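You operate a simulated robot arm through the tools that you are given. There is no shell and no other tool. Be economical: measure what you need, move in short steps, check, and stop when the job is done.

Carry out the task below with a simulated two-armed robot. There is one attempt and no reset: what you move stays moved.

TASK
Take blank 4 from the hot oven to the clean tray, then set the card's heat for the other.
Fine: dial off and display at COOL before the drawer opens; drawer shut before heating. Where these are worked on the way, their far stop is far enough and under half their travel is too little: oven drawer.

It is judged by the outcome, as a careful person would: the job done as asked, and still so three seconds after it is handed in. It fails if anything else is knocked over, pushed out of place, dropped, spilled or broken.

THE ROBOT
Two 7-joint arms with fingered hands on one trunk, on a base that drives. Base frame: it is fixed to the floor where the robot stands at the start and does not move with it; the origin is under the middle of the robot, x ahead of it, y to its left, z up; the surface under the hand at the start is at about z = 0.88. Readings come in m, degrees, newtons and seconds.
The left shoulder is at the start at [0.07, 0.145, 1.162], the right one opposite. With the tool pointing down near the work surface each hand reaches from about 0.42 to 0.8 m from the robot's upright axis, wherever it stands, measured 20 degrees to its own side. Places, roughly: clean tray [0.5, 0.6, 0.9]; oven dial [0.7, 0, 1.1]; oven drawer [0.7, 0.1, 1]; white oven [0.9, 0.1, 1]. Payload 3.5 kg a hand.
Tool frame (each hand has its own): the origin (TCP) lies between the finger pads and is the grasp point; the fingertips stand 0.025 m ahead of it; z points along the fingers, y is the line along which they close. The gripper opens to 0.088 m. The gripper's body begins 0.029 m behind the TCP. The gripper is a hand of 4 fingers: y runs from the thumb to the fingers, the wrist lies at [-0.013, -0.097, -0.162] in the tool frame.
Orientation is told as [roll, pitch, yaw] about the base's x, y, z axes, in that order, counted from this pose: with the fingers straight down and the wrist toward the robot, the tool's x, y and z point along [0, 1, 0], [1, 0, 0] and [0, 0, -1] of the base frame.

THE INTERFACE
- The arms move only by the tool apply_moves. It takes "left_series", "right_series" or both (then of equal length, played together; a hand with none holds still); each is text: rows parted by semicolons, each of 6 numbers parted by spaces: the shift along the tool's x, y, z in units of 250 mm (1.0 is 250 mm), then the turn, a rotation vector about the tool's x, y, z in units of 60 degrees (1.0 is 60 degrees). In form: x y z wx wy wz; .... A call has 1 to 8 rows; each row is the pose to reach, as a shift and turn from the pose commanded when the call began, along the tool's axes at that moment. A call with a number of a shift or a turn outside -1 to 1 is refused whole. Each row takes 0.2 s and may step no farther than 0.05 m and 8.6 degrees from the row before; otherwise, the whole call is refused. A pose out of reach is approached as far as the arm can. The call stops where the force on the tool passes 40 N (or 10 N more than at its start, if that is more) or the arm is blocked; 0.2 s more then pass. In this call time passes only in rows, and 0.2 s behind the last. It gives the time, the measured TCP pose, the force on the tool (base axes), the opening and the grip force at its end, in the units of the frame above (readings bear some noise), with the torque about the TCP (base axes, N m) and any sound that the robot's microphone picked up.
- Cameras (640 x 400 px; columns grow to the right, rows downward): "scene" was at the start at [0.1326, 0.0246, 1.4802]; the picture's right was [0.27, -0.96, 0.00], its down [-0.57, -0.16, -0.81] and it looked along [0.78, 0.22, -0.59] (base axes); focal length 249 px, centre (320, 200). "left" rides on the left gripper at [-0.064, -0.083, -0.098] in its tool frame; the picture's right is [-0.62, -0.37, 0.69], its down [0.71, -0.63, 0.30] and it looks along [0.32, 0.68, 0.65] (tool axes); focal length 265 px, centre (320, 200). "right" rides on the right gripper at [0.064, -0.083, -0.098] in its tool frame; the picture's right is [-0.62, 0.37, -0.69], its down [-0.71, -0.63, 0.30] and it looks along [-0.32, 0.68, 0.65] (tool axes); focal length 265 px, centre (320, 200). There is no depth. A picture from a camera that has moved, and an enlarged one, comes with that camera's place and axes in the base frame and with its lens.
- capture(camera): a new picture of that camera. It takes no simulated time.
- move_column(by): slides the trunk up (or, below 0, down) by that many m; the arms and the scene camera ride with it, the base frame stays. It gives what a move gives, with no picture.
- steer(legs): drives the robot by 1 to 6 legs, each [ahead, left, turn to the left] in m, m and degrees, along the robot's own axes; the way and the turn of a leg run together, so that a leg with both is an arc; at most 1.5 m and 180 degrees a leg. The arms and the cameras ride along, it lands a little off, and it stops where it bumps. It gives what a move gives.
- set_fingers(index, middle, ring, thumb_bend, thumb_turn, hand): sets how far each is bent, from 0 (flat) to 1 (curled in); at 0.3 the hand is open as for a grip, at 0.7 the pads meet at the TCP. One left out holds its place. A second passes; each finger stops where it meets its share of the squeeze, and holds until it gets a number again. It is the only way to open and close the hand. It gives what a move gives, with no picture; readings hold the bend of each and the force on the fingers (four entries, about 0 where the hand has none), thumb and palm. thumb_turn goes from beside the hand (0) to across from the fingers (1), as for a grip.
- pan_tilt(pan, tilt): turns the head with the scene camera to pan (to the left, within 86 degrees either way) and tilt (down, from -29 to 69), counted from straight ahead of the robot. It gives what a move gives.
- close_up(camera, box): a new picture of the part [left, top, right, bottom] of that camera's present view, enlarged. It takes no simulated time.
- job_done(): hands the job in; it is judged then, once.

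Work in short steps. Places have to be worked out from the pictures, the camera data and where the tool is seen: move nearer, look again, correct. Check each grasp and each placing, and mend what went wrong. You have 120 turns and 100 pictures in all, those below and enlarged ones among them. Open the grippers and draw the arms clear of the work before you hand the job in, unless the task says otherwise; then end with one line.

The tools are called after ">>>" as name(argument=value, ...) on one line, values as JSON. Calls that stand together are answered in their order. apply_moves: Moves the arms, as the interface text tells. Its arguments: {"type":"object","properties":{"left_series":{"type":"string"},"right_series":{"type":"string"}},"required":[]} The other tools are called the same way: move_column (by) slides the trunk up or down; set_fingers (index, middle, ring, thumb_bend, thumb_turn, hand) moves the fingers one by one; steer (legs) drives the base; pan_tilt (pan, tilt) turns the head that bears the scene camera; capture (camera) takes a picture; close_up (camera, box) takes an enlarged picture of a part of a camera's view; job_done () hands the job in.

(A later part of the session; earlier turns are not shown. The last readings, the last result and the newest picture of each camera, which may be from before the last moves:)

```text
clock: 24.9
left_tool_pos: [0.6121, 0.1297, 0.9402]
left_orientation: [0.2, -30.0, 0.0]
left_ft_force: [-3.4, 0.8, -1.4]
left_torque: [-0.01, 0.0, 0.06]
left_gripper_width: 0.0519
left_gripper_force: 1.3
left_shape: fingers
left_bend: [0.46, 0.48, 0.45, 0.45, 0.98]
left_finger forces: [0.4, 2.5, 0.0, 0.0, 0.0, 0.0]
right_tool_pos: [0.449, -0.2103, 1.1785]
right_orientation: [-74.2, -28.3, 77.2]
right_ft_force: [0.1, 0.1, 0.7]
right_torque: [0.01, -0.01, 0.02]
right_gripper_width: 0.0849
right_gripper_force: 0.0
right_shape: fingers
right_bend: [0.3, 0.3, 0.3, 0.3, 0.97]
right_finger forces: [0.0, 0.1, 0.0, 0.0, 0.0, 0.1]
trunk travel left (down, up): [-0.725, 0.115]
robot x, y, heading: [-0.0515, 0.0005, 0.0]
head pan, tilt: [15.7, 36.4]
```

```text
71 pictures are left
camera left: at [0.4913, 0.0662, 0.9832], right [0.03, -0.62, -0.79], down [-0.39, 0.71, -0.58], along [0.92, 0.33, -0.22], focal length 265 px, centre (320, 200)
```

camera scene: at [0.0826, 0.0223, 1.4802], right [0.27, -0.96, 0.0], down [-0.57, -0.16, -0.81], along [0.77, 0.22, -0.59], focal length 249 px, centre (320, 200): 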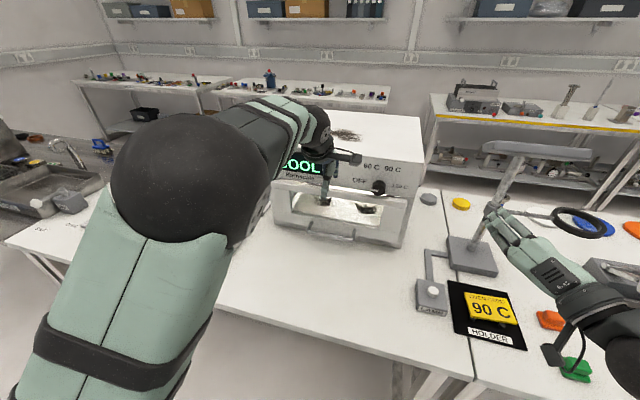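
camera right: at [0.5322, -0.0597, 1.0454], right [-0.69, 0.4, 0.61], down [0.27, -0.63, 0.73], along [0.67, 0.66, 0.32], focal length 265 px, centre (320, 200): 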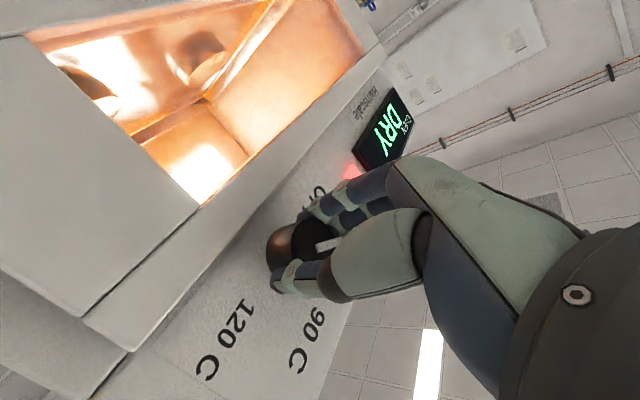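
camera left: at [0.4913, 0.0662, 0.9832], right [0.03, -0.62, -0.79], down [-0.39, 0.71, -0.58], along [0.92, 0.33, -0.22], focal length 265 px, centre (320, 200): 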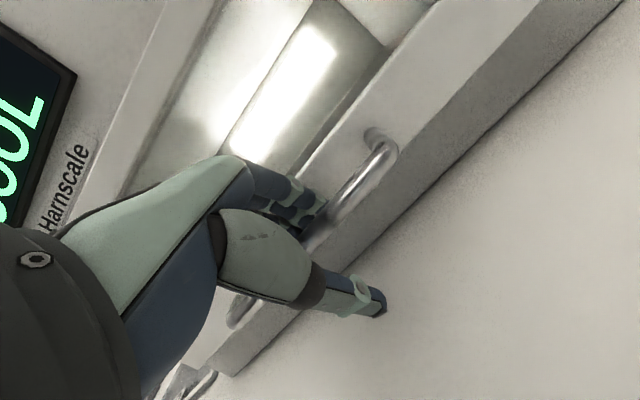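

The fingertips seem to be over or behind the bar with the thumb in front. I'll close on it.

>>> set_fingers(hand="left", index=0.8, middle=0.8, ring=0.8, thumb_bend=0.75)

>>> capture(camera="left")

```text
clock: 25.9
left_tool_pos: [0.6159, 0.1302, 0.9401]
left_orientation: [0.1, -29.8, 0.1]
left_ft_force: [2.8, -0.6, -8.0]
left_torque: [-0.12, -0.05, -0.07]
left_gripper_width: 0.0
left_gripper_force: 3.5
left_shape: fingers
left_bend: [0.78, 0.8, 0.79, 0.71, 0.97]
left_finger forces: [0.1, 1.4, 6.1, 0.0, 0.0, 0.0]
right_tool_pos: [0.4526, -0.2097, 1.1784]
right_orientation: [-74.3, -28.4, 77.1]
right_ft_force: [0.2, 0.4, -0.3]
right_torque: [-0.02, 0.01, 0.02]
right_gripper_width: 0.0848
right_gripper_force: 0.1
right_shape: fingers
right_bend: [0.3, 0.3, 0.3, 0.3, 0.97]
right_finger forces: [0.0, 0.1, 0.0, 0.0, 0.0, 0.1]
trunk travel left (down, up): [-0.725, 0.115]
robot x, y, heading: [-0.0524, 0.0013, -0.1]
head pan, tilt: [15.7, 36.4]
```

```text
70 pictures are left
camera left: at [0.4938, 0.0659, 0.9822], right [0.03, -0.62, -0.78], down [-0.4, 0.71, -0.58], along [0.92, 0.32, -0.23], focal length 265 px, centre (320, 200)
```

left: 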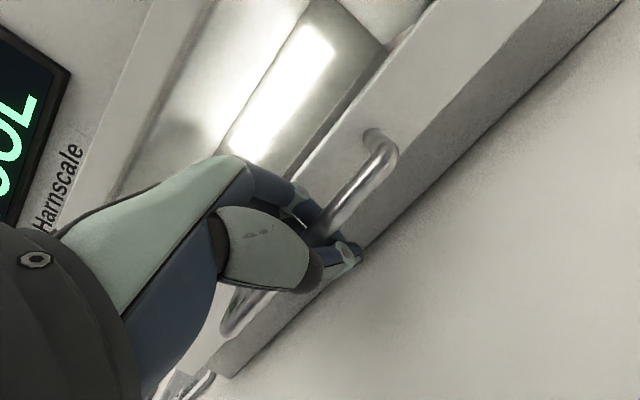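

The loop looks closed around the bar. I'll test it with a short pull of 3 cm.

>>> apply_moves(left_series="0 -0.052 -0.03 0 0 0; 0 -0.104 -0.06 0 0 0")

>>> capture(camera="left")

```text
clock: 26.5
left_tool_pos: [0.5837, 0.1299, 0.9395]
left_orientation: [-0.1, -29.7, 0.0]
left_ft_force: [-0.3, 0.1, -7.6]
left_torque: [-0.17, -0.09, 0.01]
left_gripper_width: 0.0001
left_gripper_force: 3.5
left_shape: fingers
left_bend: [0.78, 0.8, 0.79, 0.71, 0.97]
left_finger forces: [0.0, 1.2, 5.9, 0.1, 0.7, 0.1]
right_tool_pos: [0.4519, -0.2104, 1.1777]
right_orientation: [-74.2, -28.4, 77.1]
right_ft_force: [-0.7, 0.4, 0.1]
right_torque: [0.01, 0.03, 0.0]
right_gripper_width: 0.0847
right_gripper_force: 0.0
right_shape: fingers
right_bend: [0.3, 0.3, 0.3, 0.3, 0.97]
right_finger forces: [0.0, 0.1, 0.1, 0.0, 0.0, 0.1]
trunk travel left (down, up): [-0.725, 0.115]
robot x, y, heading: [-0.0515, 0.0026, -0.0]
head pan, tilt: [15.7, 36.4]
```

```text
69 pictures are left
camera left: at [0.4623, 0.0662, 0.983], right [0.03, -0.62, -0.78], down [-0.4, 0.71, -0.58], along [0.92, 0.32, -0.23], focal length 265 px, centre (320, 200)
```

left: 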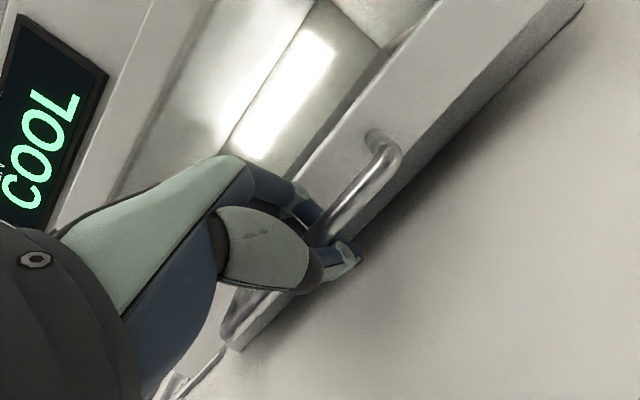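

The drawer moves easily with the hand. I'll drive the base back to pull it further.

>>> steer(legs=[[-0.12, 0, 0]])

>>> capture(camera="left")

>>> capture(camera="scene")

```text
clock: 27.8
left_tool_pos: [0.4666, 0.1301, 0.9412]
left_orientation: [0.1, -30.0, -0.1]
left_ft_force: [2.4, 1.0, -10.6]
left_torque: [-0.23, -0.05, -0.08]
left_gripper_width: 0.0003
left_gripper_force: 5.1
left_shape: fingers
left_bend: [0.78, 0.79, 0.78, 0.71, 0.97]
left_finger forces: [0.0, 2.0, 8.6, 0.1, 0.2, 0.0]
right_tool_pos: [0.3326, -0.2115, 1.1767]
right_orientation: [-74.1, -28.3, 76.9]
right_ft_force: [0.5, 0.8, -0.3]
right_torque: [-0.01, 0.0, 0.02]
right_gripper_width: 0.0846
right_gripper_force: 0.1
right_shape: fingers
right_bend: [0.3, 0.3, 0.3, 0.3, 0.97]
right_finger forces: [0.0, 0.0, 0.0, 0.1, 0.0, 0.0]
trunk travel left (down, up): [-0.725, 0.115]
robot x, y, heading: [-0.1727, -0.0027, -0.2]
head pan, tilt: [15.7, 36.4]
```

```text
68 pictures are left
camera left: at [0.3438, 0.0657, 0.9833], right [0.03, -0.62, -0.78], down [-0.39, 0.72, -0.58], along [0.92, 0.32, -0.22], focal length 265 px, centre (320, 200)
```

left: 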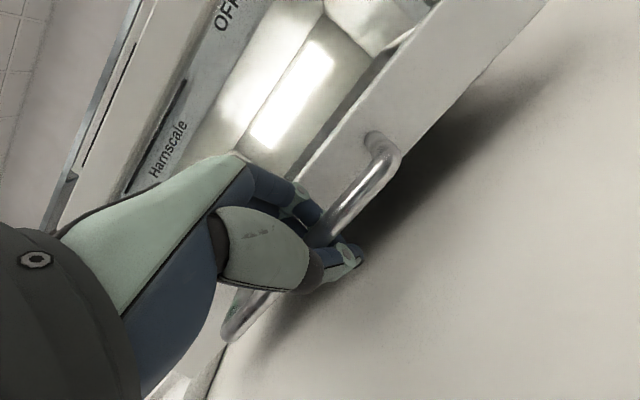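

```text
67 pictures are left
camera scene: at [-0.036, 0.0245, 1.48], right [0.27, -0.96, 0.0], down [-0.57, -0.16, -0.8], along [0.77, 0.22, -0.59], focal length 249 px, centre (320, 200)
```

scene: 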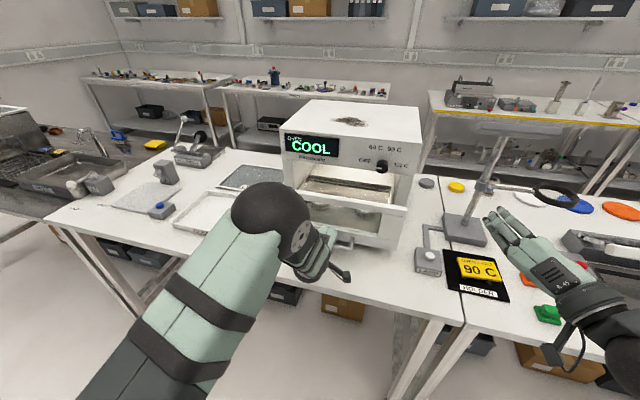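

It's open about 15 cm. I'll pull a few more centimetres, watching for the stop.

>>> steer(legs=[[-0.06, 0, 0]])

>>> close_up(camera="scene", box=[240, 90, 480, 270])

```text
clock: 28.7
left_tool_pos: [0.4085, 0.1295, 0.9413]
left_orientation: [0.1, -30.1, -0.1]
left_ft_force: [5.2, 0.4, -9.7]
left_torque: [-0.14, -0.06, -0.07]
left_gripper_width: 0.0
left_gripper_force: 5.3
left_shape: fingers
left_bend: [0.79, 0.79, 0.78, 0.71, 0.97]
left_finger forces: [0.0, 2.2, 8.2, 0.0, 0.0, 0.0]
right_tool_pos: [0.2756, -0.2122, 1.1768]
right_orientation: [-74.1, -28.3, 76.7]
right_ft_force: [0.3, -0.1, -0.3]
right_torque: [-0.03, -0.01, 0.0]
right_gripper_width: 0.0844
right_gripper_force: 0.0
right_shape: fingers
right_bend: [0.3, 0.3, 0.3, 0.3, 0.97]
right_finger forces: [0.0, 0.1, 0.0, 0.1, 0.0, 0.0]
trunk travel left (down, up): [-0.725, 0.115]
robot x, y, heading: [-0.2303, -0.0008, 0.0]
head pan, tilt: [15.7, 36.4]
```

```text
2.22 times, centred on (360, 180) of scene
camera zoom: at [-0.0918, 0.0235, 1.4798], right [0.27, -0.96, 0.0], down [-0.57, -0.16, -0.8], along [0.77, 0.22, -0.6], focal length 552 px, centre (231, 244)
```

zoom: 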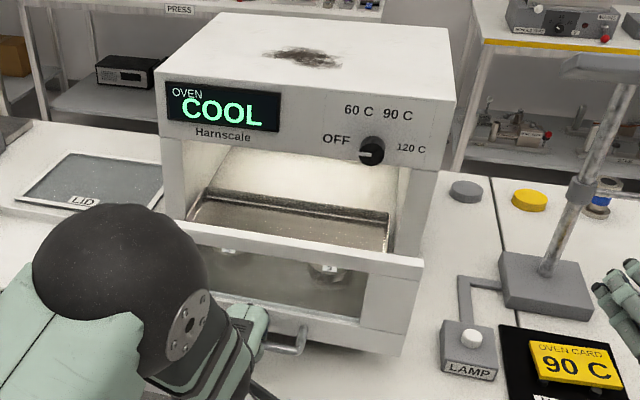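

It's open 21 cm with no hard stop yet. I'll try 4 cm more.

>>> steer(legs=[[-0.04, 0, 0]])

>>> close_up(camera="scene", box=[240, 90, 480, 270])

>>> capture(camera="left")

```text
clock: 29.8
left_tool_pos: [0.3722, 0.1304, 0.9397]
left_orientation: [-0.1, -30.1, 0.0]
left_ft_force: [14.4, 0.1, -8.1]
left_torque: [-0.14, 0.07, -0.23]
left_gripper_width: 0.0
left_gripper_force: 7.6
left_shape: fingers
left_bend: [0.79, 0.79, 0.78, 0.71, 0.97]
left_finger forces: [1.4, 4.5, 9.6, 0.0, 0.0, 0.1]
right_tool_pos: [0.2371, -0.2116, 1.1768]
right_orientation: [-73.9, -28.3, 76.8]
right_ft_force: [-0.9, 0.5, -0.1]
right_torque: [0.0, -0.03, 0.06]
right_gripper_width: 0.0846
right_gripper_force: 0.2
right_shape: fingers
right_bend: [0.3, 0.3, 0.3, 0.3, 0.97]
right_finger forces: [0.1, 0.0, 0.0, 0.0, 0.0, 0.0]
trunk travel left (down, up): [-0.725, 0.115]
robot x, y, heading: [-0.2648, 0.0009, -0.1]
head pan, tilt: [15.7, 36.4]
stopped in leg 1: the force on the tool passed its limit at 52 N (the readings are from after the stop); the commanded pose is now the measured one
```

```text
2.22 times, centred on (360, 180) of scene
camera zoom: at [-0.1297, 0.0245, 1.4796], right [0.27, -0.96, 0.0], down [-0.58, -0.16, -0.8], along [0.77, 0.22, -0.6], focal length 552 px, centre (231, 244)
```

zoom: 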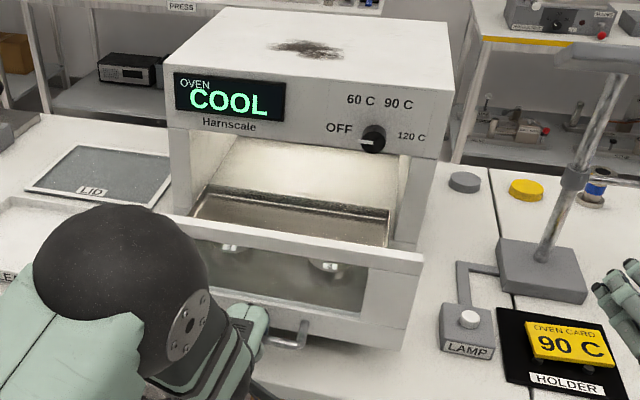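

```text
64 pictures are left
camera left: at [0.2506, 0.0654, 0.982], right [0.03, -0.62, -0.78], down [-0.39, 0.71, -0.58], along [0.92, 0.32, -0.22], focal length 265 px, centre (320, 200)
```

left: 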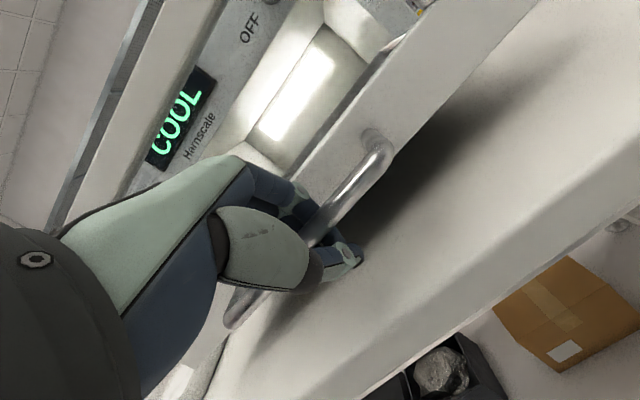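

The drawer is at its far stop, about 24 cm out. I'll open the left hand and withdraw along the fingers.

>>> set_fingers(hand="left", index=0.4, middle=0.4, ring=0.4, thumb_bend=0.3)

>>> apply_moves(left_series="0 0 -0.13 0 0 0; 0 0 -0.28 0 0 0; 0 0 -0.42 0 0 0")

>>> capture(camera="left")

```text
clock: 30.8
left_tool_pos: [0.3685, 0.1296, 0.9426]
left_orientation: [-0.1, -30.2, 0.0]
left_ft_force: [-1.3, -0.4, 0.6]
left_torque: [0.03, -0.04, 0.02]
left_gripper_width: 0.0738
left_gripper_force: 0.5
left_shape: fingers
left_bend: [0.4, 0.4, 0.4, 0.3, 0.97]
left_finger forces: [0.0, 0.8, 0.1, 0.0, 0.0, 0.0]
right_tool_pos: [0.2318, -0.2111, 1.1783]
right_orientation: [-74.2, -28.3, 76.8]
right_ft_force: [-0.1, 0.4, 0.5]
right_torque: [0.05, -0.01, 0.02]
right_gripper_width: 0.0848
right_gripper_force: 0.1
right_shape: fingers
right_bend: [0.3, 0.3, 0.3, 0.3, 0.97]
right_finger forces: [0.1, 0.0, 0.0, 0.0, 0.0, 0.1]
trunk travel left (down, up): [-0.725, 0.115]
robot x, y, heading: [-0.267, -0.0029, -0.2]
head pan, tilt: [15.7, 36.4]
```

```text
clock: 31.6
left_tool_pos: [0.3129, 0.1278, 1.0356]
left_orientation: [0.0, -30.3, -0.1]
left_ft_force: [0.2, 0.0, -0.2]
left_torque: [-0.01, 0.01, 0.0]
left_gripper_width: 0.074
left_gripper_force: 0.2
left_shape: fingers
left_bend: [0.4, 0.4, 0.4, 0.3, 0.97]
left_finger forces: [0.0, 0.0, 0.0, 0.1, 0.1, 0.0]
right_tool_pos: [0.2301, -0.212, 1.1786]
right_orientation: [-74.3, -28.4, 76.9]
right_ft_force: [-0.1, -0.7, 0.0]
right_torque: [-0.01, -0.02, 0.0]
right_gripper_width: 0.0848
right_gripper_force: 0.0
right_shape: fingers
right_bend: [0.3, 0.3, 0.3, 0.3, 0.97]
right_finger forces: [0.0, 0.0, 0.0, 0.1, 0.0, 0.0]
trunk travel left (down, up): [-0.725, 0.115]
robot x, y, heading: [-0.2688, -0.0019, -0.2]
head pan, tilt: [15.7, 36.4]
```

```text
63 pictures are left
camera left: at [0.1906, 0.0624, 1.077], right [0.03, -0.62, -0.78], down [-0.39, 0.72, -0.58], along [0.92, 0.32, -0.22], focal length 265 px, centre (320, 200)
```

left: 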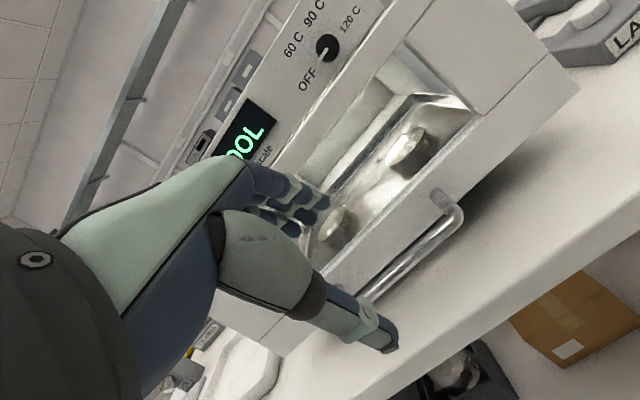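

Clear. I'll raise and level the left hand, drive forward a little, and look down into the drawer.

>>> apply_moves(left_series="0 0.06 -0.1 0.125 0 0; 0 0.12 -0.2 0.25 0 0; 0 0.18 -0.31 0.375 0 0; 0 0.24 -0.41 0.5 0 0; 0 0.34 -0.58 0.5 0 0; 0 0.43 -0.75 0.5 0 0")

>>> steer(legs=[[0.1, 0, 0]])

>>> pan_tilt(pan=12, tilt=48)

>>> capture(camera="scene")

>>> capture(camera="left")

```text
clock: 33.0
left_tool_pos: [0.3091, 0.1282, 1.2501]
left_orientation: [0.0, -0.2, -0.1]
left_ft_force: [-0.3, 0.5, 0.7]
left_torque: [-0.02, -0.03, 0.03]
left_gripper_width: 0.0737
left_gripper_force: 0.1
left_shape: fingers
left_bend: [0.4, 0.4, 0.4, 0.3, 0.97]
left_finger forces: [0.0, 0.0, 0.0, 0.0, 0.0, 0.0]
right_tool_pos: [0.2314, -0.2126, 1.1769]
right_orientation: [-74.3, -28.4, 76.8]
right_ft_force: [0.0, 0.2, 0.3]
right_torque: [0.0, 0.02, -0.02]
right_gripper_width: 0.0846
right_gripper_force: 0.2
right_shape: fingers
right_bend: [0.3, 0.3, 0.3, 0.3, 0.97]
right_finger forces: [0.0, 0.1, 0.0, 0.2, 0.0, 0.0]
trunk travel left (down, up): [-0.725, 0.115]
robot x, y, heading: [-0.2693, 0.0011, 0.1]
head pan, tilt: [15.7, 36.4]
```

```text
clock: 34.1
left_tool_pos: [0.4111, 0.1262, 1.2502]
left_orientation: [0.1, -0.4, -0.1]
left_ft_force: [0.2, 0.7, 0.0]
left_torque: [-0.04, 0.0, 0.01]
left_gripper_width: 0.0739
left_gripper_force: 0.1
left_shape: fingers
left_bend: [0.4, 0.4, 0.4, 0.3, 0.97]
left_finger forces: [0.0, 0.0, 0.1, 0.0, 0.1, 0.0]
right_tool_pos: [0.3308, -0.2128, 1.1792]
right_orientation: [-74.3, -28.3, 76.9]
right_ft_force: [0.0, -0.5, -0.7]
right_torque: [0.0, 0.03, 0.02]
right_gripper_width: 0.0846
right_gripper_force: 0.0
right_shape: fingers
right_bend: [0.3, 0.3, 0.3, 0.3, 0.97]
right_finger forces: [0.0, 0.1, 0.1, 0.1, 0.1, 0.0]
trunk travel left (down, up): [-0.725, 0.115]
robot x, y, heading: [-0.1694, 0.0059, -0.1]
head pan, tilt: [15.7, 36.4]
```

```text
clock: 34.8
left_tool_pos: [0.4137, 0.1281, 1.2474]
left_orientation: [0.0, -0.3, -0.1]
left_ft_force: [0.3, -0.7, -0.3]
left_torque: [0.0, -0.01, 0.0]
left_gripper_width: 0.074
left_gripper_force: 0.1
left_shape: fingers
left_bend: [0.4, 0.4, 0.4, 0.3, 0.97]
left_finger forces: [0.0, 0.1, 0.1, 0.0, 0.0, 0.0]
right_tool_pos: [0.3328, -0.2125, 1.1773]
right_orientation: [-74.2, -28.3, 76.8]
right_ft_force: [0.0, -1.0, -0.6]
right_torque: [0.01, -0.02, 0.01]
right_gripper_width: 0.0846
right_gripper_force: 0.0
right_shape: fingers
right_bend: [0.3, 0.3, 0.3, 0.3, 0.97]
right_finger forces: [0.0, 0.0, 0.0, 0.0, 0.0, 0.1]
trunk travel left (down, up): [-0.725, 0.115]
robot x, y, heading: [-0.1677, 0.0018, -0.4]
head pan, tilt: [12.0, 48.0]
```

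```text
62 pictures are left
camera scene: at [-0.0409, 0.0162, 1.4632], right [0.21, -0.98, 0.0], down [-0.73, -0.15, -0.67], along [0.65, 0.14, -0.74], focal length 249 px, centre (320, 200)
```

scene: 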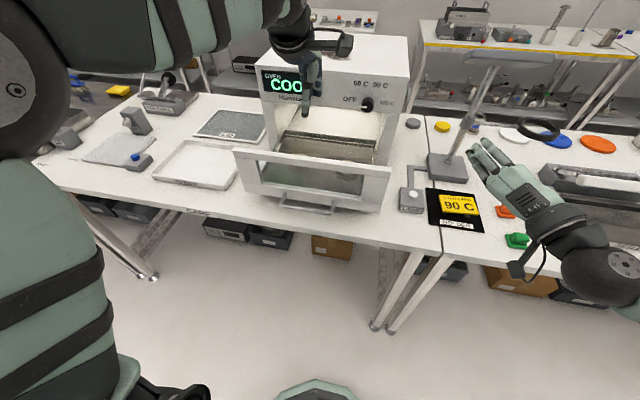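

```text
61 pictures are left
camera left: at [0.33, 0.0634, 1.3461], right [-0.37, -0.62, -0.69], down [-0.63, 0.72, -0.31], along [0.69, 0.32, -0.65], focal length 265 px, centre (320, 200)
```

left: 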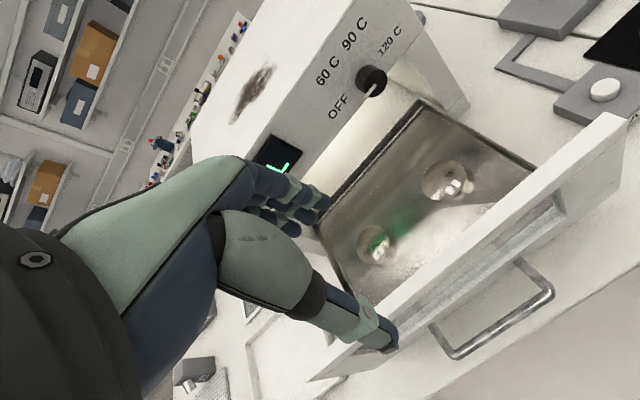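

The drawer interior shows two round blanks with small knobs. I'll zoom in to read their numbers.

>>> close_up(camera="left", box=[330, 140, 500, 280])

```text
2.86 times, centred on (415, 210) of left
camera zoom: at [0.33, 0.0634, 1.3461], right [-0.37, -0.62, -0.69], down [-0.63, 0.72, -0.31], along [0.69, 0.32, -0.65], focal length 758 px, centre (49, 171)
```

zoom: 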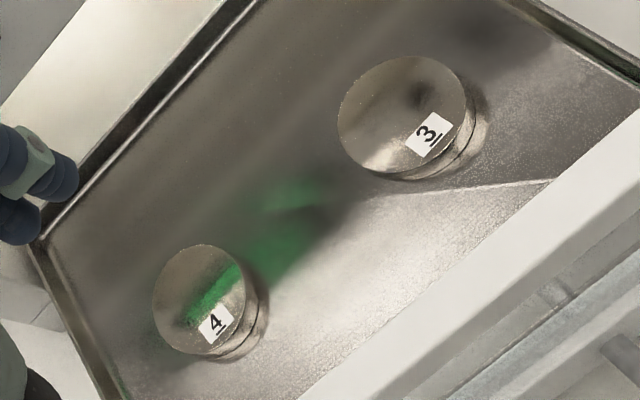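

Blank 4 is the left one, at about (0.567, 0.212), and blank 3 is at y≈0.054. To keep the forearm above the front panel I'll raise the trunk and drive ahead and to the left.

>>> move_column(by=0.11)

>>> steer(legs=[[0, 0.2, 0], [0.07, 0, 0]])

>>> capture(camera="left")

>>> capture(camera="scene")

```text
clock: 36.3
left_tool_pos: [0.4123, 0.1285, 1.359]
left_orientation: [0.0, -0.4, 0.0]
left_ft_force: [-0.4, 0.2, 0.4]
left_torque: [0.01, -0.02, 0.01]
left_gripper_width: 0.074
left_gripper_force: 0.1
left_shape: fingers
left_bend: [0.4, 0.4, 0.4, 0.3, 0.97]
left_finger forces: [0.0, 0.0, 0.0, 0.0, 0.0, 0.1]
right_tool_pos: [0.3326, -0.2133, 1.2875]
right_orientation: [-74.1, -28.3, 76.9]
right_ft_force: [0.8, -0.5, 0.0]
right_torque: [-0.01, 0.01, 0.0]
right_gripper_width: 0.0849
right_gripper_force: 0.1
right_shape: fingers
right_bend: [0.3, 0.3, 0.3, 0.3, 0.97]
right_finger forces: [0.1, 0.0, 0.0, 0.0, 0.0, 0.0]
trunk travel left (down, up): [-0.835, 0.005]
robot x, y, heading: [-0.1683, -0.0015, -0.1]
head pan, tilt: [12.0, 48.0]
```

```text
clock: 38.5
left_tool_pos: [0.4728, 0.3226, 1.3656]
left_orientation: [0.0, -0.7, -0.2]
left_ft_force: [-0.9, -0.2, 0.4]
left_torque: [0.04, -0.03, 0.02]
left_gripper_width: 0.0741
left_gripper_force: 0.1
left_shape: fingers
left_bend: [0.4, 0.4, 0.4, 0.3, 0.97]
left_finger forces: [0.0, 0.0, 0.0, 0.0, 0.1, 0.1]
right_tool_pos: [0.3922, -0.0184, 1.2926]
right_orientation: [-74.7, -28.5, 77.0]
right_ft_force: [-1.2, 0.1, -0.3]
right_torque: [0.01, -0.02, 0.0]
right_gripper_width: 0.0847
right_gripper_force: 0.1
right_shape: fingers
right_bend: [0.3, 0.3, 0.3, 0.3, 0.97]
right_finger forces: [0.1, 0.0, 0.0, 0.0, 0.0, 0.0]
trunk travel left (down, up): [-0.835, 0.005]
robot x, y, heading: [-0.0986, 0.1956, -0.2]
head pan, tilt: [12.0, 48.0]
```

```text
59 pictures are left
camera left: at [0.3874, 0.259, 1.4612], right [-0.36, -0.62, -0.7], down [-0.62, 0.72, -0.31], along [0.69, 0.32, -0.64], focal length 265 px, centre (320, 200)
```

left: 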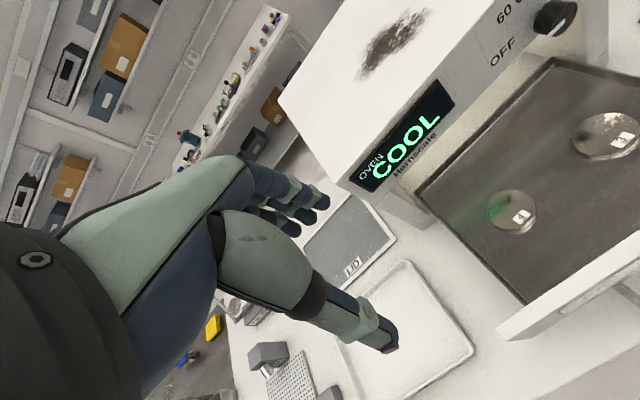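

```text
58 pictures are left
camera scene: at [0.0156, 0.2124, 1.5744], right [0.2, -0.98, 0.0], down [-0.72, -0.15, -0.67], along [0.66, 0.14, -0.74], focal length 249 px, centre (320, 200)
```

scene: 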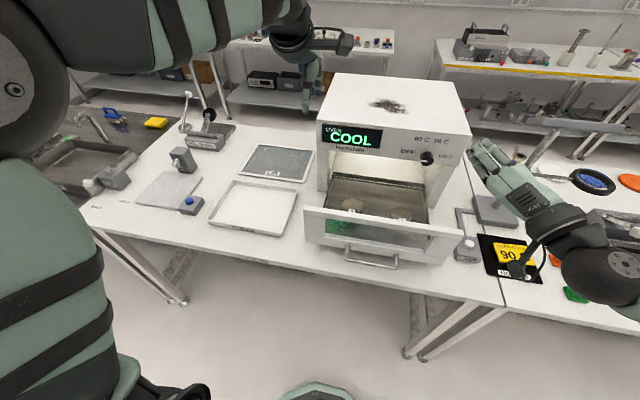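

Blank 4's top centre triangulates to about (0.570, 0.214, 0.94). I'll open fully and come above it.

>>> set_fingers(hand="left", index=0.3, middle=0.3, ring=0.3, thumb_bend=0.3)

>>> apply_moves(left_series="-0.073 0.065 0.16 0 0 0; -0.146 0.13 0.32 0 0 0; -0.218 0.194 0.48 0 0 0; -0.29 0.259 0.64 0 0 0; -0.364 0.324 0.8 0 0 0; -0.436 0.388 0.95 0 0 0")

>>> capture(camera="left")

>>> capture(camera="scene")

```text
clock: 39.5
left_tool_pos: [0.4838, 0.3253, 1.3598]
left_orientation: [-0.1, -0.3, -0.2]
left_ft_force: [-0.1, -0.1, 0.2]
left_torque: [-0.01, -0.03, -0.04]
left_gripper_width: 0.0841
left_gripper_force: 0.0
left_shape: fingers
left_bend: [0.3, 0.3, 0.3, 0.3, 0.97]
left_finger forces: [0.1, 0.0, 0.0, 0.0, 0.1, 0.0]
right_tool_pos: [0.403, -0.0143, 1.2871]
right_orientation: [-74.1, -28.3, 76.7]
right_ft_force: [0.2, -0.4, -0.1]
right_torque: [0.07, -0.01, -0.01]
right_gripper_width: 0.0846
right_gripper_force: 0.0
right_shape: fingers
right_bend: [0.3, 0.3, 0.3, 0.3, 0.97]
right_finger forces: [0.1, 0.1, 0.0, 0.0, 0.0, 0.1]
trunk travel left (down, up): [-0.835, 0.005]
robot x, y, heading: [-0.099, 0.1988, -0.6]
head pan, tilt: [12.0, 48.0]
```

```text
clock: 40.9
left_tool_pos: [0.5821, 0.2145, 1.1195]
left_orientation: [0.0, -0.3, -0.2]
left_ft_force: [0.5, -0.5, 0.0]
left_torque: [0.01, 0.01, 0.01]
left_gripper_width: 0.0844
left_gripper_force: 0.1
left_shape: fingers
left_bend: [0.3, 0.3, 0.3, 0.3, 0.97]
left_finger forces: [0.1, 0.1, 0.0, 0.1, 0.0, 0.0]
right_tool_pos: [0.4028, -0.016, 1.2876]
right_orientation: [-74.2, -28.4, 76.7]
right_ft_force: [0.5, 0.5, 0.5]
right_torque: [-0.03, -0.01, 0.02]
right_gripper_width: 0.0845
right_gripper_force: 0.0
right_shape: fingers
right_bend: [0.3, 0.3, 0.3, 0.3, 0.97]
right_finger forces: [0.1, 0.0, 0.1, 0.0, 0.0, 0.0]
trunk travel left (down, up): [-0.835, 0.005]
robot x, y, heading: [-0.0998, 0.1967, -0.2]
head pan, tilt: [12.0, 48.0]
```

```text
57 pictures are left
camera left: at [0.498, 0.1498, 1.217], right [-0.37, -0.62, -0.69], down [-0.63, 0.72, -0.31], along [0.69, 0.32, -0.65], focal length 265 px, centre (320, 200)
```

left: 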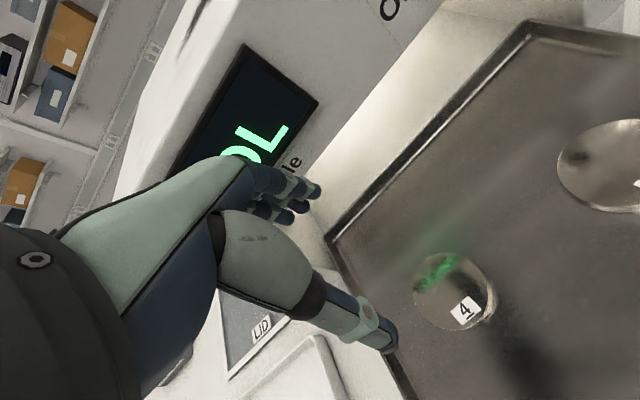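

```text
56 pictures are left
camera scene: at [0.0289, 0.2136, 1.5732], right [0.2, -0.98, 0.0], down [-0.73, -0.15, -0.67], along [0.65, 0.14, -0.74], focal length 249 px, centre (320, 200)
```

scene: 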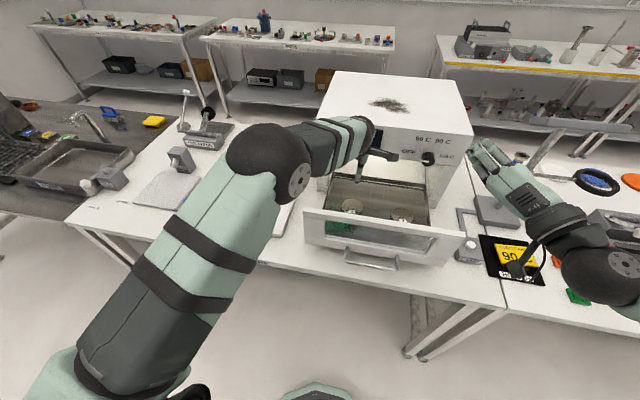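

The centre is confirmed at (0.571, 0.214). I'll descend until the tips sit around the top of the blank.

>>> apply_moves(left_series="0 -0.02 0.16 0 0 0; 0 -0.042 0.33 0 0 0; 0 -0.042 0.5 0 0 0; 0 -0.042 0.64 0 0 0")

>>> capture(camera="left")

>>> close_up(camera="scene", box=[260, 100, 460, 260])

```text
clock: 41.9
left_tool_pos: [0.5718, 0.2161, 0.9602]
left_orientation: [0.1, -0.4, -0.2]
left_ft_force: [0.6, 0.0, 0.5]
left_torque: [0.01, -0.02, -0.02]
left_gripper_width: 0.0847
left_gripper_force: 0.0
left_shape: fingers
left_bend: [0.3, 0.3, 0.3, 0.3, 0.97]
left_finger forces: [0.0, 0.0, 0.0, 0.0, 0.0, 0.0]
right_tool_pos: [0.403, -0.0152, 1.2881]
right_orientation: [-74.3, -28.5, 76.7]
right_ft_force: [0.3, 0.1, -0.1]
right_torque: [0.02, 0.0, -0.02]
right_gripper_width: 0.0849
right_gripper_force: 0.0
right_shape: fingers
right_bend: [0.3, 0.3, 0.3, 0.3, 0.97]
right_finger forces: [0.0, 0.0, 0.0, 0.0, 0.0, 0.0]
trunk travel left (down, up): [-0.835, 0.005]
robot x, y, heading: [-0.0988, 0.1984, -0.4]
head pan, tilt: [12.0, 48.0]
```

```text
55 pictures are left
camera left: at [0.4868, 0.1523, 1.058], right [-0.37, -0.62, -0.69], down [-0.63, 0.72, -0.31], along [0.69, 0.32, -0.65], focal length 265 px, centre (320, 200)
```

left: 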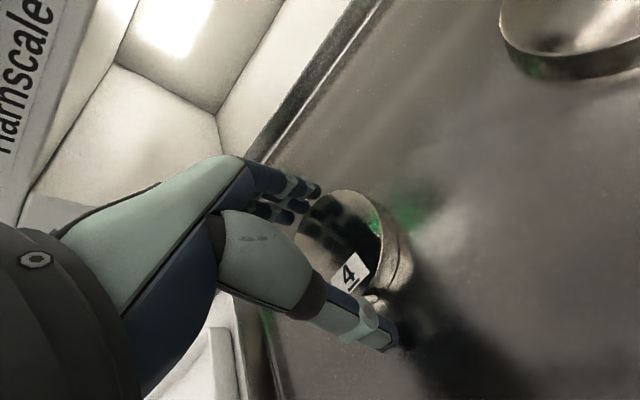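

```text
2.50 times, centred on (360, 180) of scene
camera zoom: at [0.0282, 0.2146, 1.5733], right [0.2, -0.98, 0.0], down [-0.73, -0.15, -0.67], along [0.65, 0.14, -0.74], focal length 622 px, centre (220, 250)
```

zoom: 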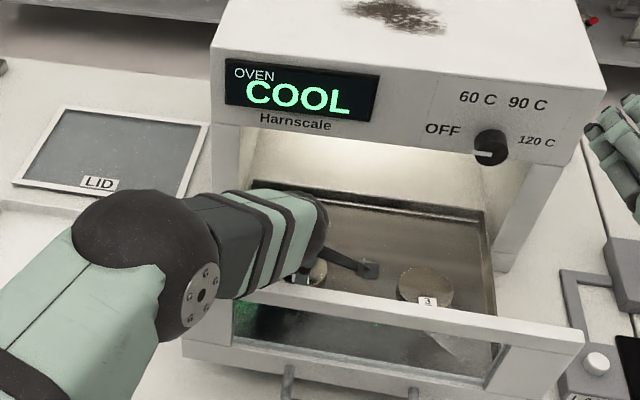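

The blank is well centred, about 5 mm off to the side. I'll correct that, lower a further 12 mm, and close gently.

>>> apply_moves(left_series="-0.018 0 0.024 0 0 0; -0.018 0 0.048 0 0 0")

>>> set_fingers(hand="left", index=0.6, middle=0.6, ring=0.6, thumb_bend=0.6)

>>> capture(camera="left")

```text
clock: 42.5
left_tool_pos: [0.5704, 0.2125, 0.9547]
left_orientation: [-0.1, -0.9, -0.2]
left_ft_force: [-0.8, 0.1, 13.7]
left_torque: [0.1, -0.52, 0.05]
left_gripper_width: 0.0841
left_gripper_force: 7.0
left_shape: fingers
left_bend: [0.3, 0.3, 0.3, 0.31, 0.98]
left_finger forces: [0.1, 11.8, 0.0, 0.1, 1.8, 0.1]
right_tool_pos: [0.3978, -0.0151, 1.2895]
right_orientation: [-74.3, -28.4, 76.9]
right_ft_force: [0.1, 0.0, -0.3]
right_torque: [0.02, -0.03, -0.02]
right_gripper_width: 0.0847
right_gripper_force: 0.1
right_shape: fingers
right_bend: [0.3, 0.3, 0.3, 0.3, 0.97]
right_finger forces: [0.1, 0.0, 0.1, 0.0, 0.0, 0.0]
trunk travel left (down, up): [-0.835, 0.005]
robot x, y, heading: [-0.1017, 0.1976, -0.3]
head pan, tilt: [12.0, 48.0]
```

```text
clock: 43.5
left_tool_pos: [0.5729, 0.2112, 0.9571]
left_orientation: [-0.1, -1.2, -0.1]
left_ft_force: [6.3, -0.1, 25.0]
left_torque: [0.08, -1.12, -0.21]
left_gripper_width: 0.0619
left_gripper_force: 27.0
left_shape: fingers
left_bend: [0.43, 0.34, 0.49, 0.43, 0.96]
left_finger forces: [12.3, 16.2, 7.5, 0.1, 17.7, 0.0]
right_tool_pos: [0.3974, -0.0151, 1.2899]
right_orientation: [-74.4, -28.5, 76.9]
right_ft_force: [-0.1, 1.1, 0.2]
right_torque: [0.0, -0.01, -0.04]
right_gripper_width: 0.0849
right_gripper_force: 0.1
right_shape: fingers
right_bend: [0.3, 0.3, 0.3, 0.3, 0.97]
right_finger forces: [0.1, 0.0, 0.1, 0.0, 0.0, 0.1]
trunk travel left (down, up): [-0.835, 0.005]
robot x, y, heading: [-0.1045, 0.198, -0.3]
head pan, tilt: [12.0, 48.0]
```

```text
53 pictures are left
camera left: at [0.4863, 0.1479, 1.0526], right [-0.36, -0.62, -0.7], down [-0.62, 0.72, -0.32], along [0.7, 0.32, -0.64], focal length 265 px, centre (320, 200)
```

left: 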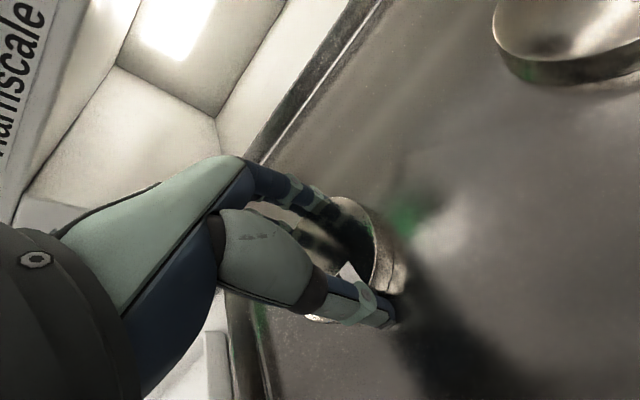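

The grip reads 0.062 wide with the tips pressing on the floor. I'll lift 1 cm and check that it holds.

>>> apply_moves(left_series="0 0 -0.04 0 0 0; 0 0 -0.08 0 0 0")

>>> capture(camera="left")

```text
clock: 44.1
left_tool_pos: [0.5675, 0.2103, 0.9654]
left_orientation: [0.0, 0.3, -0.3]
left_ft_force: [0.2, -0.5, -5.8]
left_torque: [-0.05, 0.0, -0.02]
left_gripper_width: 0.0608
left_gripper_force: 17.6
left_shape: fingers
left_bend: [0.43, 0.43, 0.5, 0.44, 0.95]
left_finger forces: [9.4, 1.4, 6.5, 0.0, 18.0, 0.1]
right_tool_pos: [0.4018, -0.0154, 1.2872]
right_orientation: [-74.3, -28.4, 76.8]
right_ft_force: [-0.4, -0.2, -0.4]
right_torque: [0.02, 0.02, -0.02]
right_gripper_width: 0.0848
right_gripper_force: 0.1
right_shape: fingers
right_bend: [0.3, 0.3, 0.3, 0.3, 0.97]
right_finger forces: [0.0, 0.0, 0.0, 0.0, 0.1, 0.0]
trunk travel left (down, up): [-0.835, 0.005]
robot x, y, heading: [-0.1003, 0.2005, -0.2]
head pan, tilt: [12.0, 48.0]
```

```text
52 pictures are left
camera left: at [0.4849, 0.1471, 1.064], right [-0.37, -0.62, -0.69], down [-0.63, 0.72, -0.3], along [0.68, 0.32, -0.66], focal length 265 px, centre (320, 200)
```

left: 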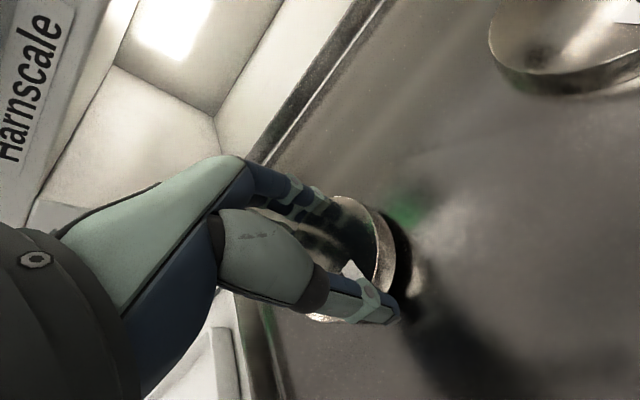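

The blank is lifted and held, about 6 N of weight. I'll tighten slightly and raise it clear.

>>> set_fingers(hand="left", index=0.68, middle=0.68, ring=0.68, thumb_bend=0.68)

>>> apply_moves(left_series="0 0 -0.1 0 0 0; 0 0 -0.22 0 0 0; 0 -0.02 -0.35 0 0 0; 0 -0.04 -0.48 0 0 0; 0 -0.06 -0.6 0 0 0")

>>> capture(camera="left")

```text
clock: 45.1
left_tool_pos: [0.5708, 0.2127, 0.9698]
left_orientation: [0.0, -0.2, -0.3]
left_ft_force: [0.0, -0.1, -4.7]
left_torque: [-0.02, -0.01, -0.01]
left_gripper_width: 0.0611
left_gripper_force: 23.8
left_shape: fingers
left_bend: [0.52, 0.55, 0.59, 0.37, 0.93]
left_finger forces: [8.9, 8.5, 6.3, 0.1, 22.8, 0.0]
right_tool_pos: [0.4019, -0.0154, 1.2879]
right_orientation: [-74.2, -28.5, 76.7]
right_ft_force: [-0.4, 0.1, 0.2]
right_torque: [-0.02, 0.01, 0.02]
right_gripper_width: 0.0849
right_gripper_force: 0.0
right_shape: fingers
right_bend: [0.3, 0.3, 0.3, 0.3, 0.97]
right_finger forces: [0.0, 0.1, 0.0, 0.0, 0.1, 0.0]
trunk travel left (down, up): [-0.835, 0.005]
robot x, y, heading: [-0.1001, 0.1985, -0.3]
head pan, tilt: [12.0, 48.0]
```

```text
clock: 46.3
left_tool_pos: [0.5558, 0.2104, 1.1201]
left_orientation: [-0.1, -0.4, -0.2]
left_ft_force: [0.0, 0.3, -4.6]
left_torque: [-0.04, -0.04, 0.03]
left_gripper_width: 0.0609
left_gripper_force: 22.9
left_shape: fingers
left_bend: [0.52, 0.55, 0.59, 0.37, 0.93]
left_finger forces: [8.9, 8.5, 6.4, 0.0, 22.5, 0.0]
right_tool_pos: [0.4008, -0.0147, 1.2874]
right_orientation: [-74.3, -28.5, 76.7]
right_ft_force: [-0.4, 0.1, -0.4]
right_torque: [-0.03, 0.02, -0.01]
right_gripper_width: 0.0845
right_gripper_force: 0.1
right_shape: fingers
right_bend: [0.3, 0.3, 0.3, 0.3, 0.97]
right_finger forces: [0.1, 0.1, 0.1, 0.0, 0.0, 0.0]
trunk travel left (down, up): [-0.835, 0.005]
robot x, y, heading: [-0.0992, 0.1978, -0.2]
head pan, tilt: [12.0, 48.0]
```

```text
51 pictures are left
camera left: at [0.471, 0.147, 1.2177], right [-0.37, -0.62, -0.69], down [-0.63, 0.72, -0.31], along [0.69, 0.32, -0.65], focal length 265 px, centre (320, 200)
```

left: 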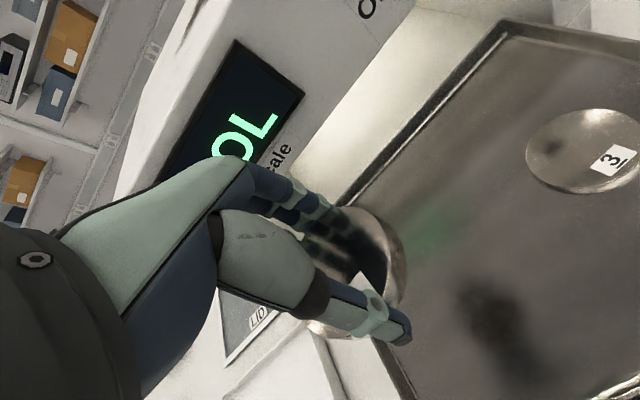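

Held firmly. I'll carry it left over the tray.

>>> apply_moves(left_series="0.18 0 0 0 0 0; 0.36 0 0 0 0 0; 0.54 0 0 0 0 0; 0.72 0 0 0 0 0; 0.9 0 0 0 0 0; 1.0 0 0 0 0 0")

>>> apply_moves(left_series="0.16 0 0 0 0 0; 0.32 0 0 0 0 0; 0.46 0 0 0 0 0")

>>> capture(camera="left")

>>> capture(camera="scene")

```text
clock: 47.7
left_tool_pos: [0.5545, 0.464, 1.1223]
left_orientation: [-0.1, -0.4, -0.2]
left_ft_force: [0.7, 0.6, -4.5]
left_torque: [-0.05, -0.04, -0.01]
left_gripper_width: 0.0611
left_gripper_force: 22.5
left_shape: fingers
left_bend: [0.53, 0.55, 0.59, 0.37, 0.93]
left_finger forces: [8.7, 8.4, 6.3, 0.0, 22.0, 0.0]
right_tool_pos: [0.4025, -0.0135, 1.2882]
right_orientation: [-74.2, -28.3, 76.7]
right_ft_force: [-0.3, 0.4, 0.0]
right_torque: [-0.06, 0.01, 0.03]
right_gripper_width: 0.0848
right_gripper_force: 0.1
right_shape: fingers
right_bend: [0.3, 0.3, 0.3, 0.3, 0.97]
right_finger forces: [0.0, 0.0, 0.1, 0.0, 0.1, 0.0]
trunk travel left (down, up): [-0.835, 0.005]
robot x, y, heading: [-0.0994, 0.1977, -0.5]
head pan, tilt: [12.0, 48.0]
```

```text
clock: 48.5
left_tool_pos: [0.556, 0.5804, 1.1196]
left_orientation: [-0.2, -0.3, -0.2]
left_ft_force: [0.6, 0.3, -4.4]
left_torque: [-0.01, -0.05, 0.01]
left_gripper_width: 0.0605
left_gripper_force: 22.6
left_shape: fingers
left_bend: [0.53, 0.55, 0.59, 0.37, 0.93]
left_finger forces: [8.6, 8.1, 6.2, 0.0, 22.0, 0.0]
right_tool_pos: [0.4022, -0.0143, 1.2874]
right_orientation: [-74.2, -28.3, 76.8]
right_ft_force: [0.8, 0.8, -0.2]
right_torque: [-0.01, -0.01, -0.03]
right_gripper_width: 0.0846
right_gripper_force: 0.1
right_shape: fingers
right_bend: [0.3, 0.3, 0.3, 0.3, 0.97]
right_finger forces: [0.1, 0.0, 0.0, 0.0, 0.1, 0.0]
trunk travel left (down, up): [-0.835, 0.005]
robot x, y, heading: [-0.0979, 0.1979, -0.4]
head pan, tilt: [12.0, 48.0]
```

```text
50 pictures are left
camera left: at [0.4712, 0.5157, 1.2172], right [-0.37, -0.62, -0.69], down [-0.63, 0.72, -0.31], along [0.69, 0.32, -0.65], focal length 265 px, centre (320, 200)
```

left: 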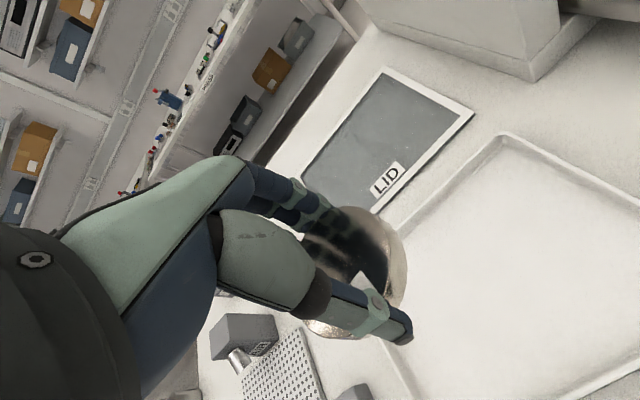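

```text
49 pictures are left
camera scene: at [0.028, 0.216, 1.5732], right [0.2, -0.98, 0.0], down [-0.73, -0.15, -0.67], along [0.65, 0.14, -0.74], focal length 249 px, centre (320, 200)
```

scene: 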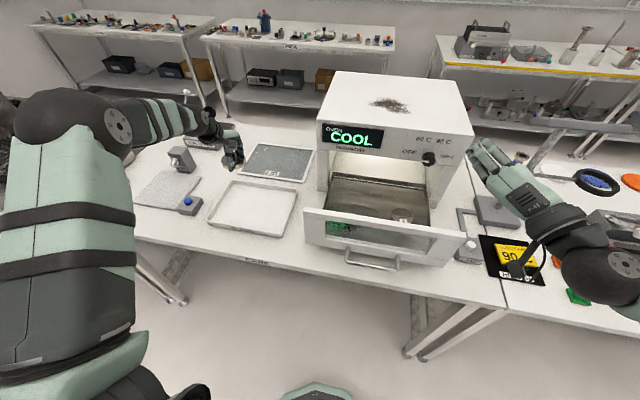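

The tray spans x 0.43–0.65, y 0.43–0.69. I'll lower over its middle in stages.

>>> apply_moves(left_series="-0.03 -0.03 0.17 0 0 0; -0.06 -0.06 0.34 0 0 0; -0.06 -0.06 0.5 0 0 0; -0.06 -0.06 0.62 0 0 0; -0.06 -0.06 0.7 0 0 0")

>>> capture(camera="left")

>>> close_up(camera="scene", box=[180, 110, 340, 260])

```text
clock: 49.7
left_tool_pos: [0.5441, 0.5621, 0.945]
left_orientation: [0.0, -0.3, -0.3]
left_ft_force: [-0.3, 0.2, -5.2]
left_torque: [-0.02, -0.03, 0.01]
left_gripper_width: 0.0604
left_gripper_force: 22.6
left_shape: fingers
left_bend: [0.53, 0.55, 0.59, 0.37, 0.93]
left_finger forces: [8.7, 8.2, 6.4, 0.1, 21.7, 0.0]
right_tool_pos: [0.4033, -0.0148, 1.2873]
right_orientation: [-74.2, -28.3, 76.7]
right_ft_force: [0.0, -0.4, -0.1]
right_torque: [0.02, 0.01, 0.02]
right_gripper_width: 0.0846
right_gripper_force: 0.0
right_shape: fingers
right_bend: [0.3, 0.3, 0.3, 0.3, 0.97]
right_finger forces: [0.0, 0.0, 0.0, 0.0, 0.0, 0.0]
trunk travel left (down, up): [-0.835, 0.005]
robot x, y, heading: [-0.1011, 0.1974, -0.4]
head pan, tilt: [12.0, 48.0]
```

```text
48 pictures are left
camera left: at [0.4589, 0.4975, 1.0421], right [-0.37, -0.62, -0.69], down [-0.63, 0.72, -0.31], along [0.69, 0.32, -0.65], focal length 265 px, centre (320, 200)
```

left: 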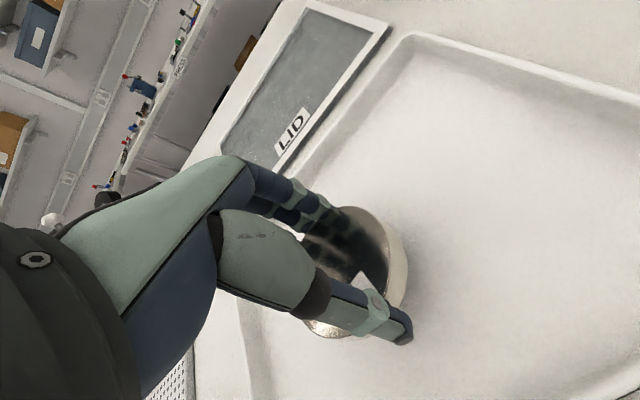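

```text
2.67 times, centred on (260, 185) of scene
camera zoom: at [0.0285, 0.2155, 1.5732], right [0.2, -0.98, 0.0], down [-0.73, -0.15, -0.67], along [0.65, 0.14, -0.74], focal length 663 px, centre (480, 240)
```

zoom: 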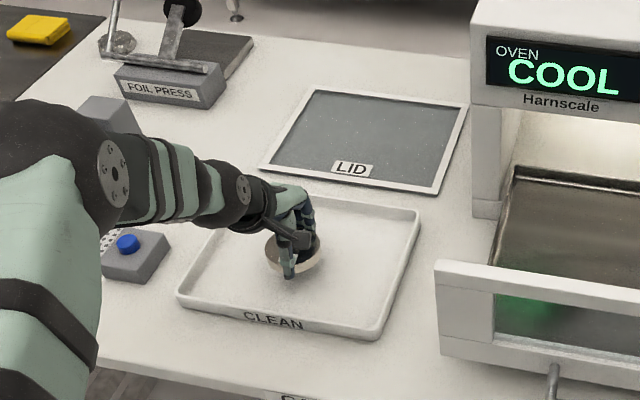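

This is the tray labelled CLEAN, and the blank is over its middle. I'll lower slowly in small steps.

>>> apply_moves(left_series="0 0 0.03 0 0 0; 0 0 0.06 0 0 0; 0 0 0.08 0 0 0")

>>> capture(camera="left")

```text
clock: 50.5
left_tool_pos: [0.5435, 0.5622, 0.926]
left_orientation: [-0.2, -0.3, -0.1]
left_ft_force: [0.6, 0.8, -4.1]
left_torque: [-0.01, -0.05, -0.03]
left_gripper_width: 0.0603
left_gripper_force: 22.4
left_shape: fingers
left_bend: [0.53, 0.55, 0.59, 0.37, 0.93]
left_finger forces: [8.5, 8.2, 6.3, 0.0, 21.6, 0.0]
right_tool_pos: [0.403, -0.0142, 1.2886]
right_orientation: [-74.2, -28.3, 76.8]
right_ft_force: [0.1, -0.9, 0.3]
right_torque: [-0.05, -0.02, 0.01]
right_gripper_width: 0.0846
right_gripper_force: 0.0
right_shape: fingers
right_bend: [0.3, 0.3, 0.3, 0.3, 0.97]
right_finger forces: [0.1, 0.0, 0.0, 0.1, 0.0, 0.0]
trunk travel left (down, up): [-0.835, 0.005]
robot x, y, heading: [-0.0976, 0.1962, -0.4]
head pan, tilt: [12.0, 48.0]
```

```text
46 pictures are left
camera left: at [0.4592, 0.4975, 1.0229], right [-0.37, -0.62, -0.69], down [-0.63, 0.72, -0.31], along [0.69, 0.32, -0.65], focal length 265 px, centre (320, 200)
```

left: 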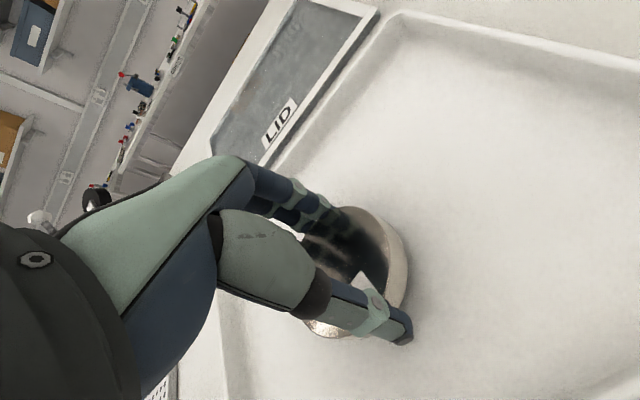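

No contact yet, so I'll keep going down gently.

>>> apply_moves(left_series="0 0 0.016 0 0 0; 0 0 0.032 0 0 0")

```text
clock: 51.1
left_tool_pos: [0.5434, 0.5608, 0.9169]
left_orientation: [-0.1, -0.2, -0.1]
left_ft_force: [0.5, -0.1, -4.6]
left_torque: [-0.01, -0.05, -0.02]
left_gripper_width: 0.0604
left_gripper_force: 22.6
left_shape: fingers
left_bend: [0.53, 0.55, 0.59, 0.37, 0.93]
left_finger forces: [8.5, 8.1, 6.2, 0.1, 21.6, 0.0]
right_tool_pos: [0.4029, -0.0149, 1.2882]
right_orientation: [-74.2, -28.3, 76.7]
right_ft_force: [-0.2, 0.2, -0.2]
right_torque: [-0.03, 0.0, 0.0]
right_gripper_width: 0.0849
right_gripper_force: 0.1
right_shape: fingers
right_bend: [0.3, 0.3, 0.3, 0.3, 0.97]
right_finger forces: [0.1, 0.1, 0.0, 0.0, 0.1, 0.1]
trunk travel left (down, up): [-0.835, 0.005]
robot x, y, heading: [-0.0971, 0.1983, -0.4]
head pan, tilt: [12.0, 48.0]
```

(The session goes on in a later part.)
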